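You operate a simulated robot arm through the tools that you are given. There is no shell and no other tool. Be economical: measure what you need, move in short steps, check, and stop when the job is done.

Carry out the task below with a simulated robot arm. There is one attempt and no reset: what you move stays moved.

TASK
Open the lid of the clear can.
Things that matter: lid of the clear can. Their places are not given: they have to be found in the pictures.

It is judged by the outcome, as a careful person would: the job done as asked, and still so three seconds after it is handed in. It fails if anything else is knocked over, pushed out of place, dropped, spilled or broken.

THE ROBOT
A 7-joint arm with a two-finger parallel gripper, fixed in place. Base frame: the origin is at the foot of the arm, x ahead of it, y to its left, z up. Lengths are in m, angles in rad, forces in N, time in s.
Its first joint turns from -1.152 to 1.152 rad. Payload 1.57 kg.
Tool frame: the origin (TCP) lies between the finger pads and is the grasp point; the fingertips stand 0.03 m ahead of it; z points along the fingers, y is the line along which they close. The gripper opens to 0.11 m. The fingers are 0.024 m wide and 0.012 m thick; the gripper's body (0.048 by 0.112 m) begins 0.078 m behind the TCP.
Orientation is told as [roll, pitch, yaw] about the base's x, y, z axes, in that order, counted from this pose: with the fingers straight down and closing along the base's y, the tool's x points along the base's -x, its y along +y and its z along -z.

THE INTERFACE
- The arm moves only by the tool nudge_tool. Its arguments are lists of equal length, an entry for each row: "claw": the closure, from 0 (fully open) to 1 (shut); "translation": the shift along the tool's x, y, z in cm, a list of three; "delta_rot": the turn, a rotation vector about the tool's x, y, z in rad, a list of three. In form: {"claw": [claw, ...], "translation": [[x, y, z], ...], "delta_rot": [[rx, ry, rz], ...]}. A call has 1 to 12 rows; each row shifts and turns the commanded pose from where the row before left it, along the tool's axes as they then stand. A row lasts 0.2 s, in which the tool goes at most 0.05 m and 0.15 rad; a call with a longer step from one row to the next is refused whole, and so is a gripper value outside its range. A pose out of reach is approached as far as the arm can. The call stops where the force on the tool passes 40 N (or 10 N more than at its start, if that is more) or the arm is blocked; 0.2 s more then pass. The fingers move at their own pace (about 0.108 m/s each) and stop on an object; they squeeze with about 28 N. The grip force told is the motor's: it shows also when the fingers shut on nothing. Time passes only in rows, and 0.2 s behind the last, so rows that do not move let the fingers close. It gives the time, the measured TCP pose, the force on the tool (base axes), the opening and the grip force at its end, in the units of the frame above (readings bear some noise).
- Cameras (640 x 400 px; columns grow to the right, rows downward): "scene" is fixed at [0.179, -0.3887, 1.4076]; the picture's right is [0.74, -0.67, 0.00], its down [-0.35, -0.39, -0.85] and it looks along [0.57, 0.63, -0.52] (base axes); focal length 309 px, centre (320, 200). "wrist" rides on the gripper at [-0.036, 0, -0.08] in the tool frame; the picture's right is [0.00, -1.00, 0.00], its down [0.97, 0.00, -0.24] and it looks along [0.24, 0.00, 0.97] (tool axes); focal length 218 px, centre (320, 200).
- grab_frame(camera): a new picture of that camera. No time passes.
- point_at(camera, pixels): there is no depth. For up to 12 entries [column, row, z] of the newest picture of that camera ("zoom" is the newest enlarged one), the place [x, y] in the base frame at which the ray of that pixel passes the height z, good to about 0.002 m, but the place of the scene camera against the robot may be out by one fixed shift of up to 0.012 m in any direction. No time passes.
- inspect(camera, box): a new picture of the part [left, top, right, bottom] of that camera's present view, enlarged. No time passes.
- sign_off(): hands the job in; it is judged then, once.

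Work in short steps. Measure before you move; look again where a grasp or a placing could have gone wrong, and mend it. You have 60 turns and 20 pictures in all, the two below and enlarged ones among them. Open the gripper and draw the arm clear of the work before you hand the job in, unless the task says otherwise; then end with one line.

The tools are called after ">>>" by a JSON object that holds its "fn" and its "kwargs". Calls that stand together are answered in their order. nudge_tool: Moves the arm, as the interface text tells. Its arguments: {"type":"object","properties":{"claw":{"type":"array"},"translation":{"type":"array"},"delta_rot":{"type":"array"}},"required":["claw","translation","delta_rot"]} The other tools are called the same way: grab_frame (camera) takes a picture; point_at (camera, pixels) gives the place at which the rays of pixels pass given heights; inspect (camera, box) takes an enlarged picture of a part of a camera's view; sign_off () hands the job in.

At the start:

```text
time: 0.0
eef_pos: [0.3357, -0.1695, 1.2068]
tcp_rot: [0.0, 0.0, 0.0]
contact_force: [-0.9, 0.3, 0.2]
width: 0.11
finger_force: 0.2
```

scene: 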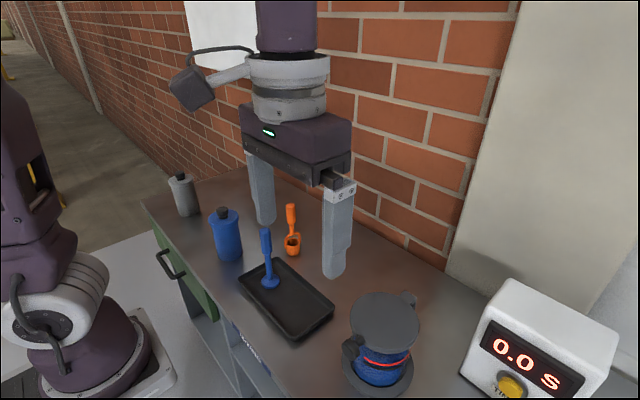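
wrist: 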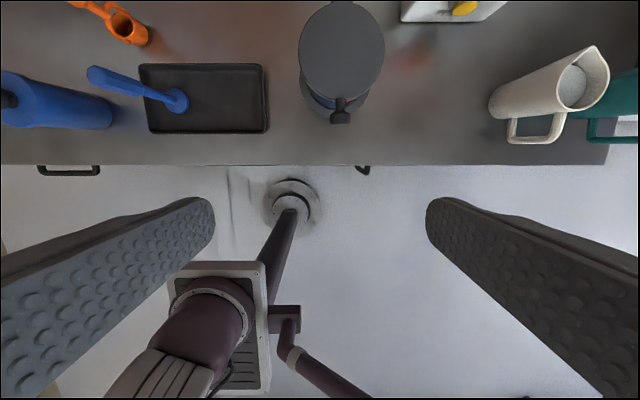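

The clear can with a dark lid seems to be at scene (380,340) / wrist (341,60). I enlarge both.

>>> {"fn": "inspect", "kwargs": {"camera": "scene", "box": [320, 270, 448, 400]}}

>>> {"fn": "inspect", "kwargs": {"camera": "wrist", "box": [270, 0, 410, 130]}}

```text
3.08 times, centred on (384, 335) of scene
```

zoom: 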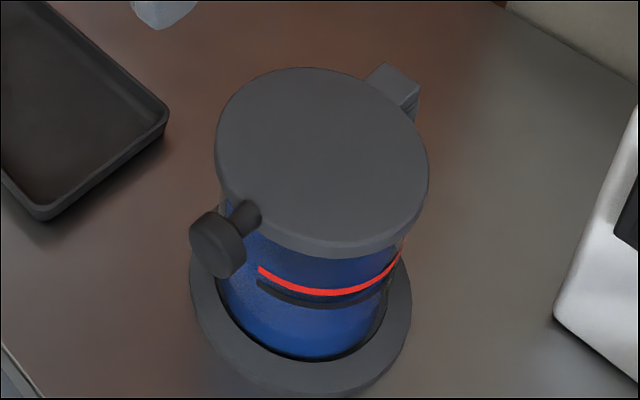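

```text
3.08 times, centred on (340, 65) of wrist
```

zoom: 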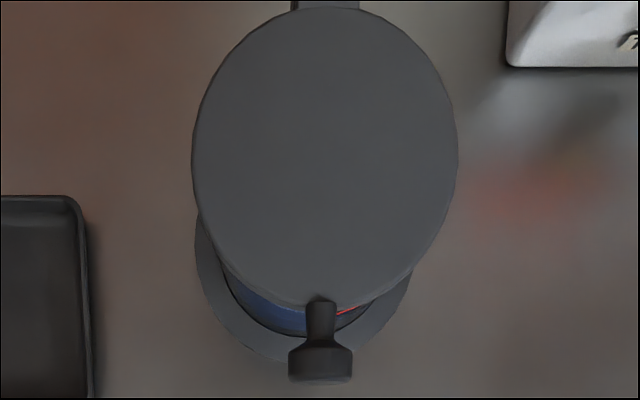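

The lid is hinged at the far (+x) side and a knob sticks out toward the robot. I triangulate knob and lid.

>>> {"fn": "point_at", "kwargs": {"camera": "wrist", "pixels": [[340, 118, 0.96], [340, 118, 0.99], [340, 118, 1.02], [340, 118, 1.05], [298.4, 52, 0.99], [384.8, 52, 0.99], [340, 2.7, 0.99], [340, 99, 0.99], [298.4, 52, 1.02], [384.8, 52, 1.02], [340, 2.7, 1.02], [340, 99, 1.02]]}}

>>> {"fn": "point_at", "kwargs": {"camera": "scene", "pixels": [[350.2, 349.6, 0.96], [350.2, 349.6, 0.99], [350.2, 349.6, 1.02], [350.2, 349.6, 1.05], [384.6, 319.6, 0.99], [384.6, 319.6, 1.02], [384.6, 319.6, 1.05], [411.5, 298, 0.99], [411.5, 298, 1.02], [411.5, 298, 1.05]]}}

```text
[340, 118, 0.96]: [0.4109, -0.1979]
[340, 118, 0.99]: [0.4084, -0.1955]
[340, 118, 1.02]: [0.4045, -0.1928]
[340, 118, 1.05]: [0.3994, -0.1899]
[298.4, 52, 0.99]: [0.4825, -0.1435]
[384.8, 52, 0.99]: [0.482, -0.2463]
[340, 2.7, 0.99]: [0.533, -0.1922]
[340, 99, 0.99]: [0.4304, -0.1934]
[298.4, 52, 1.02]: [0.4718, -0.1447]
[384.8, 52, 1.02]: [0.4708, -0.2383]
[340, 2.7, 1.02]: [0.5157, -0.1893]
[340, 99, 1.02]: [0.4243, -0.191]
```

```text
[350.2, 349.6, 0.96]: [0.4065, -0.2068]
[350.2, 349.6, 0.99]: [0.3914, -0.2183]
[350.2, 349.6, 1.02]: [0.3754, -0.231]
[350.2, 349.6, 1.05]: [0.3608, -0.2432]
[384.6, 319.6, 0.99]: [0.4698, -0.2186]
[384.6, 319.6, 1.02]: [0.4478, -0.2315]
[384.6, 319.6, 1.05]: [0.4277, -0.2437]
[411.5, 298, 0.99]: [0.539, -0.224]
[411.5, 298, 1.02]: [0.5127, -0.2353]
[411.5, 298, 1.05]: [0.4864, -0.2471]
```

Knob is near (0.410, -0.198, ~0.957), and the hinge near x≈0.54. I'll approach with the fingers tilted forward-down (0.6 rad) so the tool can rotate with the lid; first I go to a standoff and look.

>>> {"fn": "nudge_tool", "kwargs": {"claw": [0, 0, 0, 0, 0, 0, 0, 0, 0], "translation": [[0.3, -1, 3], [0.3, -1, 3], [0.4, -0.85, 3], [0, 0, 3], [0, 0, 0.8], [0, 0, 0], [0, 0, 0], [0, 0, 0], [0, 0, 0]], "delta_rot": [[0, 0, 0], [0, 0, 0], [0, 0, 0], [0, 0, 0], [0, -0.15, 0], [0, -0.15, 0], [0, -0.15, 0], [0, -0.15, 0], [0, 0, 0]]}}

>>> {"fn": "grab_frame", "kwargs": {"camera": "wrist"}}

```text
time: 2.0
eef_pos: [0.3265, -0.1983, 1.0794]
tcp_rot: [0.0, -0.6, 0.001]
contact_force: [-0.6, 0.9, -0.5]
width: 0.1101
finger_force: 0.1
```

```text
15 pictures are left
```

wrist: 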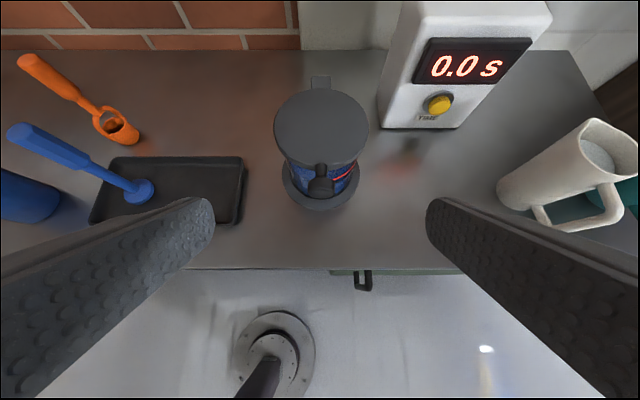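

Zooming on the knob at (321,187) for a second view.

>>> {"fn": "inspect", "kwargs": {"camera": "wrist", "box": [250, 65, 400, 215]}}

>>> {"fn": "point_at", "kwargs": {"camera": "wrist", "pixels": [[321, 187, 0.93], [321, 187, 0.945], [321, 187, 0.96], [321, 187, 0.975], [321, 187, 0.99], [321, 90, 0.97], [321, 90, 0.99], [274, 129, 0.97], [370, 129, 0.97], [321, 165, 0.97]]}}

```text
2.67 times, centred on (325, 140) of wrist
```

zoom: 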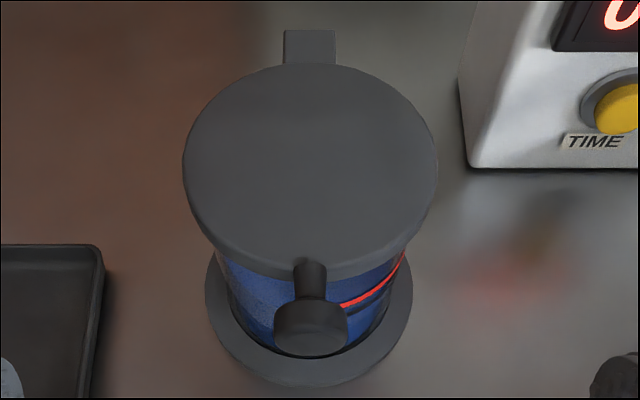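

```text
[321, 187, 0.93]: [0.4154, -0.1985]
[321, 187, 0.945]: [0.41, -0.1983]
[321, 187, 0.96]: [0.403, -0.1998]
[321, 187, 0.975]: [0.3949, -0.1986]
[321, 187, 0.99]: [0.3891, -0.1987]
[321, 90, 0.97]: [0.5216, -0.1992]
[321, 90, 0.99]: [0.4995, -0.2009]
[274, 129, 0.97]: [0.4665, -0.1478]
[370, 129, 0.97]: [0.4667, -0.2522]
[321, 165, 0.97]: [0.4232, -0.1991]
```

Estimates give knob ≈(0.411,-0.199,0.942). I move 6 cm along the tool axis and refine with a closer view.

>>> {"fn": "nudge_tool", "kwargs": {"claw": [0, 0, 0], "translation": [[0, 0, 3], [0, 0, 3], [0, 0, 0]], "delta_rot": [[0, 0, 0], [0, 0, 0], [0, 0, 0]]}}

>>> {"fn": "grab_frame", "kwargs": {"camera": "wrist"}}

```text
time: 2.8
eef_pos: [0.3626, -0.1995, 1.0292]
tcp_rot: [-0.001, -0.6, 0.0]
contact_force: [-0.5, 0.4, -0.9]
width: 0.1101
finger_force: 0.1
```

```text
13 pictures are left
```

wrist: 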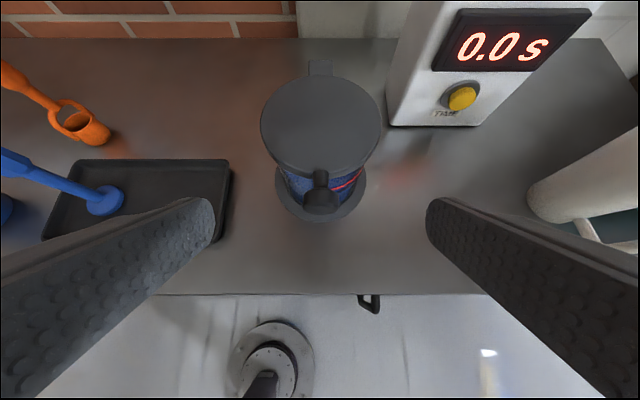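

Consistent: knob ≈(0.411,-0.200,0.945), about 3 cm wide. I advance so the fingertips straddle it with ~1.5 cm overlap, stopping short of the can body.

>>> {"fn": "nudge_tool", "kwargs": {"claw": [0, 0, 0, 0, 0], "translation": [[0.25, 0, 2.5], [0.25, 0, 2.5], [0.25, 0, 2], [0, 0, 1.2], [0, 0, 0]], "delta_rot": [[0, 0, 0], [0, 0, 0], [0, 0, 0], [0, 0, 0], [0, 0, 0]]}}

>>> {"fn": "grab_frame", "kwargs": {"camera": "wrist"}}

>>> {"fn": "grab_frame", "kwargs": {"camera": "scene"}}

```text
time: 4.0
eef_pos: [0.4004, -0.1981, 0.9554]
tcp_rot: [0.001, -0.6, -0.001]
contact_force: [0.6, 0.0, 0.5]
width: 0.1101
finger_force: 0.0
```

```text
12 pictures are left
```

wrist: 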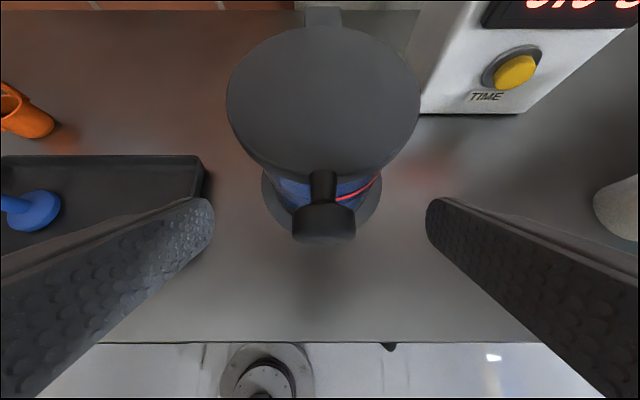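

```text
11 pictures are left
```

scene: 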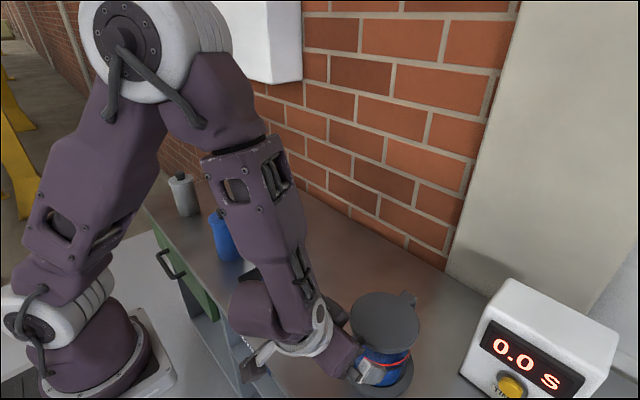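

Knob (cols 292-356, rows 202-245) lies between the pads, fingertips ~1.7 cm past it. I center by 2 mm and close.

>>> {"fn": "nudge_tool", "kwargs": {"claw": [0, 1, 1, 1, 1], "translation": [[0, -0.18, 0], [0, 0, 0], [0, 0, 0], [0, 0, 0], [0, 0, 0]], "delta_rot": [[0, 0, 0], [0, 0, 0], [0, 0, 0], [0, 0, 0], [0, 0, 0]]}}

```text
time: 5.2
eef_pos: [0.4004, -0.2002, 0.957]
tcp_rot: [-0.001, -0.601, -0.001]
contact_force: [1.4, -4.7, -0.7]
width: 0.031
finger_force: 40.2
```

Gripped at 31 mm. With the hinge at about (0.56, 0.94) I lift along the arc, rotating the tool with the lid, two rows first.

>>> {"fn": "nudge_tool", "kwargs": {"claw": [1, 1, 1], "translation": [[-1.11, 0, -1.17], [-1.11, 0, -1.17], [0, 0, 0]], "delta_rot": [[0, 0.1, 0], [0, 0.1, 0], [0, 0, 0]]}}

>>> {"fn": "grab_frame", "kwargs": {"camera": "wrist"}}

```text
time: 6.0
eef_pos: [0.4073, -0.1999, 0.9896]
tcp_rot: [-0.003, -0.402, 0.002]
contact_force: [21.2, -18.6, -2.1]
width: 0.0312
finger_force: 39.6
```

```text
10 pictures are left
```

wrist: 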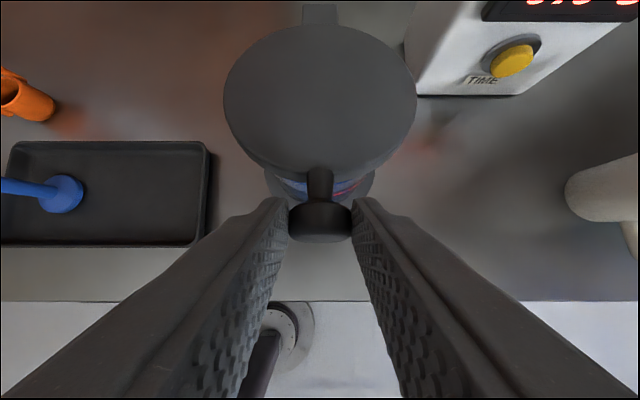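

The lid is opening with the tool. The tool is pulled +x (21 N) and -y (19 N); I relieve by 2 mm and 1 mm.

>>> {"fn": "nudge_tool", "kwargs": {"claw": [1, 1], "translation": [[-0.18, -0.1, 0.08], [0, 0, 0]], "delta_rot": [[0, 0, 0], [0, 0, 0]]}}

```text
time: 6.6
eef_pos: [0.4073, -0.1996, 0.9889]
tcp_rot: [0.001, -0.4, 0.0]
contact_force: [5.5, -10.1, 4.3]
width: 0.031
finger_force: 39.9
```

Forces fell as expected; the hinge is a bit lower than assumed. Continuing with the corrected arc.

>>> {"fn": "nudge_tool", "kwargs": {"claw": [1, 1, 1, 1], "translation": [[-1.2, -0.1, -1.09], [-1.2, 0, -1.09], [-1.2, 0, -1.09], [0, 0, 0]], "delta_rot": [[0, 0.1, 0], [0, 0.1, 0], [0, 0.1, 0], [0, 0, 0]]}}

```text
time: 7.6
eef_pos: [0.4303, -0.1998, 1.0298]
tcp_rot: [0.004, -0.095, 0.0]
contact_force: [-28.9, 9.7, 11.9]
width: 0.031
finger_force: 39.9
```

The tool is now pressed outward; fit of the path gives hinge ≈(0.557,0.943), radius 0.158. Relieve, then go two steps further.

>>> {"fn": "nudge_tool", "kwargs": {"claw": [1, 1, 1, 1], "translation": [[0.29, 0.1, -0.15], [-1.06, 0, -1.17], [-1.06, 0, -1.17], [0, 0, 0]], "delta_rot": [[0, 0, 0], [0, 0.1, 0], [0, 0.1, 0], [0, 0, 0]]}}

```text
time: 8.6
eef_pos: [0.4523, -0.2009, 1.0571]
tcp_rot: [-0.001, 0.097, 0.002]
contact_force: [15.6, 6.8, -5.1]
width: 0.031
finger_force: 40.2
```

Forces small. Relieve slightly and continue three steps.

>>> {"fn": "nudge_tool", "kwargs": {"claw": [1, 1, 1, 1, 1], "translation": [[-0.15, 0.05, 0.03], [-1.08, 0, -1.16], [-1.08, 0, -1.16], [-1.08, 0, -1.16], [0, 0, 0]], "delta_rot": [[0, 0, 0], [0, 0.1, 0], [0, 0.1, 0], [0, 0.1, 0], [0, 0, 0]]}}

>>> {"fn": "grab_frame", "kwargs": {"camera": "scene"}}

```text
time: 9.8
eef_pos: [0.4895, -0.2001, 1.0844]
tcp_rot: [-0.001, 0.402, -0.002]
contact_force: [-8.6, 8.7, 14.2]
width: 0.0311
finger_force: 39.7
```

```text
9 pictures are left
```

scene: 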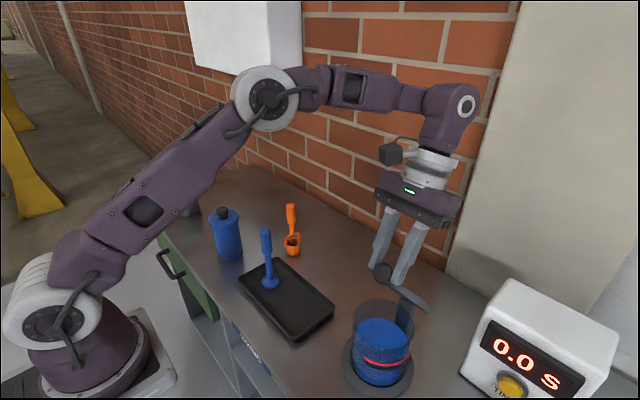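

Lid is at about 57°. I check the wall distance before rotating further.

>>> {"fn": "point_at", "kwargs": {"camera": "scene", "pixels": [[445, 270, 0.884], [330, 208, 0.884], [410, 310, 0.97]]}}

```text
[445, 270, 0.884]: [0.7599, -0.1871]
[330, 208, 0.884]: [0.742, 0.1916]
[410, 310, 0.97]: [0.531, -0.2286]
```

Wall is at x≈0.76, so I stop tilting the tool and let the knob pivot between the pads while following the knob's arc (radius ≈0.146).

>>> {"fn": "nudge_tool", "kwargs": {"claw": [1, 1, 1], "translation": [[-0.89, 0.08, -1.16], [-0.99, 0, -1.07], [0, 0, 0]], "delta_rot": [[0, 0, 0], [0, 0, 0], [0, 0, 0]]}}

```text
time: 10.6
eef_pos: [0.5157, -0.1997, 1.0956]
tcp_rot: [-0.001, 0.403, 0.001]
contact_force: [-11.9, 5.6, 5.4]
width: 0.0308
finger_force: 39.3
```

Pivoting works with low force. Continue three more steps.

>>> {"fn": "nudge_tool", "kwargs": {"claw": [1, 1, 1, 1], "translation": [[-1.1, 0, -0.96], [-1.19, 0, -0.84], [-1.27, 0, -0.73], [0, 0, 0]], "delta_rot": [[0, 0, 0], [0, 0, 0], [0, 0, 0], [0, 0, 0]]}}

>>> {"fn": "grab_frame", "kwargs": {"camera": "scene"}}

```text
time: 11.6
eef_pos: [0.5229, -0.2006, 1.0986]
tcp_rot: [-0.002, 0.402, 0.001]
contact_force: [-10.1, -1.6, 12.1]
width: 0.0313
finger_force: 40.4
out of reach, approached as far as the arm can: row 1, 2, 3
```

```text
8 pictures are left
```

scene: 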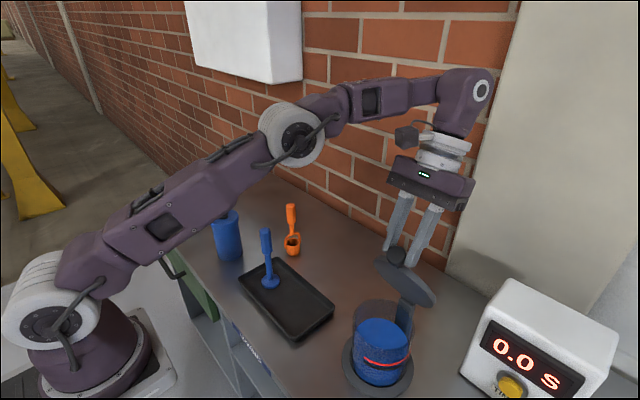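

Reach ran out at this tilt. I turn the tool back toward vertical in small steps (the knob pivots in the pads), which restores reach.

>>> {"fn": "nudge_tool", "kwargs": {"claw": [1, 1], "translation": [[0, 0, 0], [0, 0, 0]], "delta_rot": [[0, -0.1, 0], [0, -0.1, 0]]}}

```text
time: 12.2
eef_pos: [0.5222, -0.1991, 1.0984]
tcp_rot: [0.001, 0.203, 0.0]
contact_force: [-14.7, 2.2, 12.0]
width: 0.0313
finger_force: 40.4
```

Pose holds; now combine two arc steps with rotation to vertical.

>>> {"fn": "nudge_tool", "kwargs": {"claw": [1, 1, 1], "translation": [[-1.12, 0, -0.69], [-1.24, 0, -0.43], [0, 0, 0]], "delta_rot": [[0, -0.1, 0], [0, -0.1, 0], [0, 0, 0]]}}

```text
time: 13.0
eef_pos: [0.5501, -0.2001, 1.1056]
tcp_rot: [-0.001, -0.003, -0.001]
contact_force: [0.6, -0.8, -0.5]
width: 0.0001
finger_force: 21.6
```

The width reads 0: the knob slipped out. I look at where the lid is.

>>> {"fn": "grab_frame", "kwargs": {"camera": "scene"}}

>>> {"fn": "grab_frame", "kwargs": {"camera": "wrist"}}

```text
7 pictures are left
```

scene: 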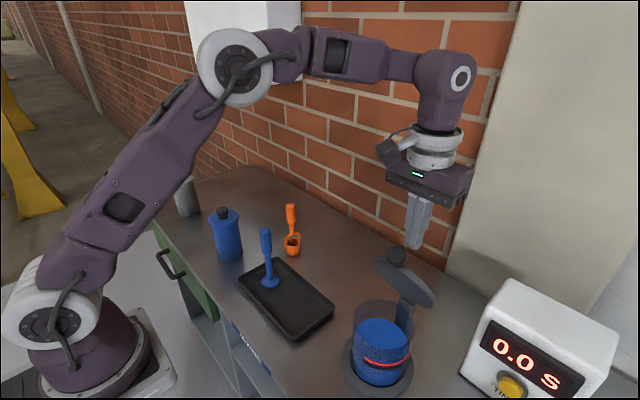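

```text
6 pictures are left
```

wrist: 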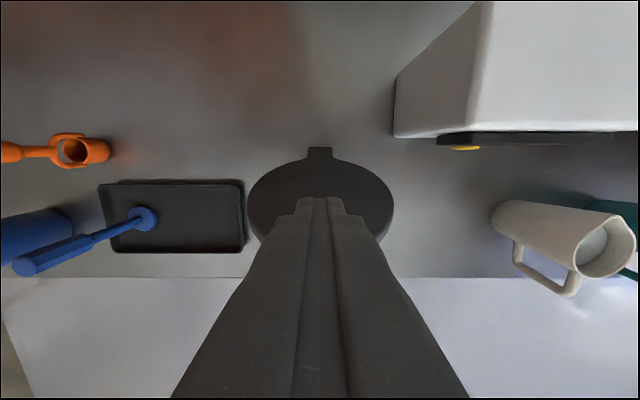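

The lid stays by itself at ~70°. I'll go up, back in front of it, lower, and push the knob toward +x with closed fingers.

>>> {"fn": "nudge_tool", "kwargs": {"claw": [1, 1, 1, 1, 1, 1, 1, 1], "translation": [[0, 0, -2.5], [0, 0, -2.5], [4, 0, 0], [4, 0, 0], [3, 0, 0], [0, 0, 3], [0, 0, 3.5], [0, 0, 0]], "delta_rot": [[0, 0, 0], [0, 0, 0], [0, 0, 0], [0, 0, 0], [0, 0, 0], [0, 0, 0], [0, 0, 0], [0, 0, 0]]}}

>>> {"fn": "grab_frame", "kwargs": {"camera": "wrist"}}

```text
time: 14.8
eef_pos: [0.4385, -0.202, 1.0906]
tcp_rot: [-0.001, 0.0, 0.0]
contact_force: [0.6, 0.2, 0.7]
width: 0.0
finger_force: 22.1
```

```text
5 pictures are left
```

wrist: 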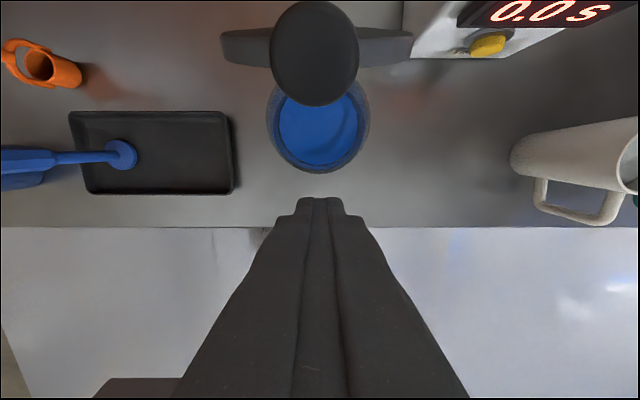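

Clear path: fingers are in front of the knob. I push +x in small steps.

>>> {"fn": "nudge_tool", "kwargs": {"claw": [1, 1, 1, 1, 1, 1, 1, 1], "translation": [[-2.5, 0, 0], [-1.5, 0, 0], [-1, 0, 0], [-1, 0, 0], [-1, 0, 0], [-1, 0, 0], [-1, 0, 0], [0, 0, 0]], "delta_rot": [[0, 0, 0], [0, 0, 0], [0, 0, 0], [0, 0, 0], [0, 0, 0], [0, 0, 0], [0, 0, 0], [0, 0, 0]]}}

>>> {"fn": "grab_frame", "kwargs": {"camera": "scene"}}

```text
time: 16.6
eef_pos: [0.5298, -0.2019, 1.0945]
tcp_rot: [-0.003, -0.004, 0.001]
contact_force: [-5.8, 4.7, 32.2]
width: 0.0
finger_force: 21.1
```

```text
4 pictures are left
```

scene: 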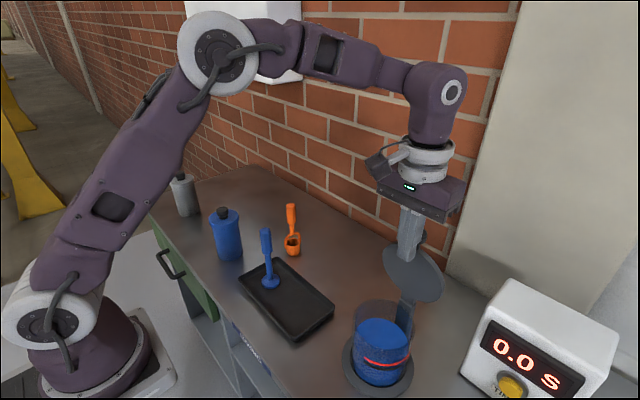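

Lid is now near vertical but 32 N upward is on the tool; I zoom in.

>>> {"fn": "inspect", "kwargs": {"camera": "scene", "box": [340, 190, 480, 330]}}

```text
2.86 times, centred on (410, 260) of scene
```

zoom: 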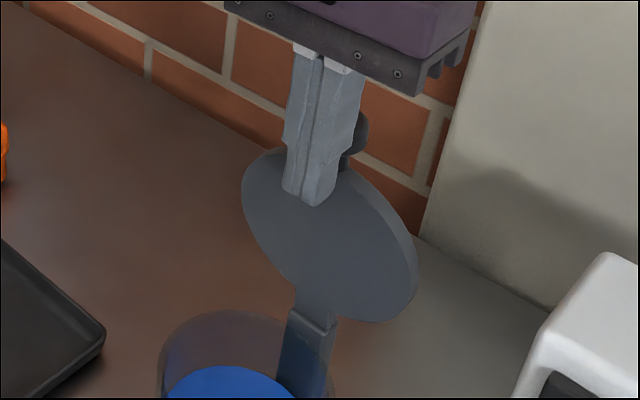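

Fingers press the knob from the front correctly; the lid is near 90°. I ease up a little and push another 2.5 cm to pass vertical.

>>> {"fn": "nudge_tool", "kwargs": {"claw": [1, 1, 1, 1, 1, 1], "translation": [[0, 0, -0.4], [-0.7, 0, 0], [-0.7, 0, 0], [-0.6, 0, 0], [-0.5, 0, 0], [0, 0, 0]], "delta_rot": [[0, 0, 0], [0, 0, 0], [0, 0, 0], [0, 0, 0], [0, 0, 0], [0, 0, 0]]}}

```text
time: 18.0
eef_pos: [0.5545, -0.2011, 1.0934]
tcp_rot: [0.0, -0.001, 0.001]
contact_force: [-0.1, 0.4, 0.6]
width: 0.0
finger_force: 21.1
```

No force left, so the lid has moved on. I withdraw straight back and up, then look.

>>> {"fn": "nudge_tool", "kwargs": {"claw": [1, 1, 1, 1, 1, 0.5, 0, 0], "translation": [[3, 0, 0], [4, 0, 0], [4, 0, -2], [4, 0, -3], [2, 0, -3], [0, 0, -2], [0, 0, 0], [0, 0, 0]], "delta_rot": [[0, 0, 0], [0, 0, 0], [0, 0, 0], [0, 0, 0], [0, 0, 0], [0, 0, 0], [0, 0, 0], [0, 0, 0]]}}

>>> {"fn": "grab_frame", "kwargs": {"camera": "scene"}}

```text
time: 19.8
eef_pos: [0.3858, -0.2008, 1.1958]
tcp_rot: [-0.001, 0.001, -0.001]
contact_force: [-0.4, 0.0, 0.5]
width: 0.11
finger_force: 0.1
```

```text
2 pictures are left
```

scene: 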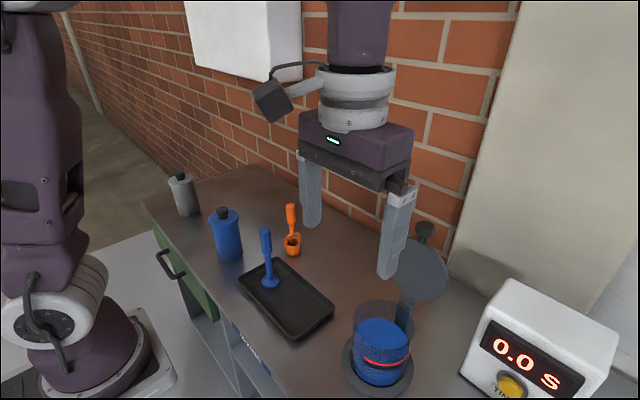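

The lid stands open past vertical and stays there. The can is where it was, nothing else has moved, and the arm is clear with the gripper open, so I hand in.

>>> {"fn": "sign_off", "kwargs": {}}

```text
The job is handed in.
```

The lid of the clear can is open, standing a little past vertical, and the arm is clear with the gripper open; nothing else was moved.
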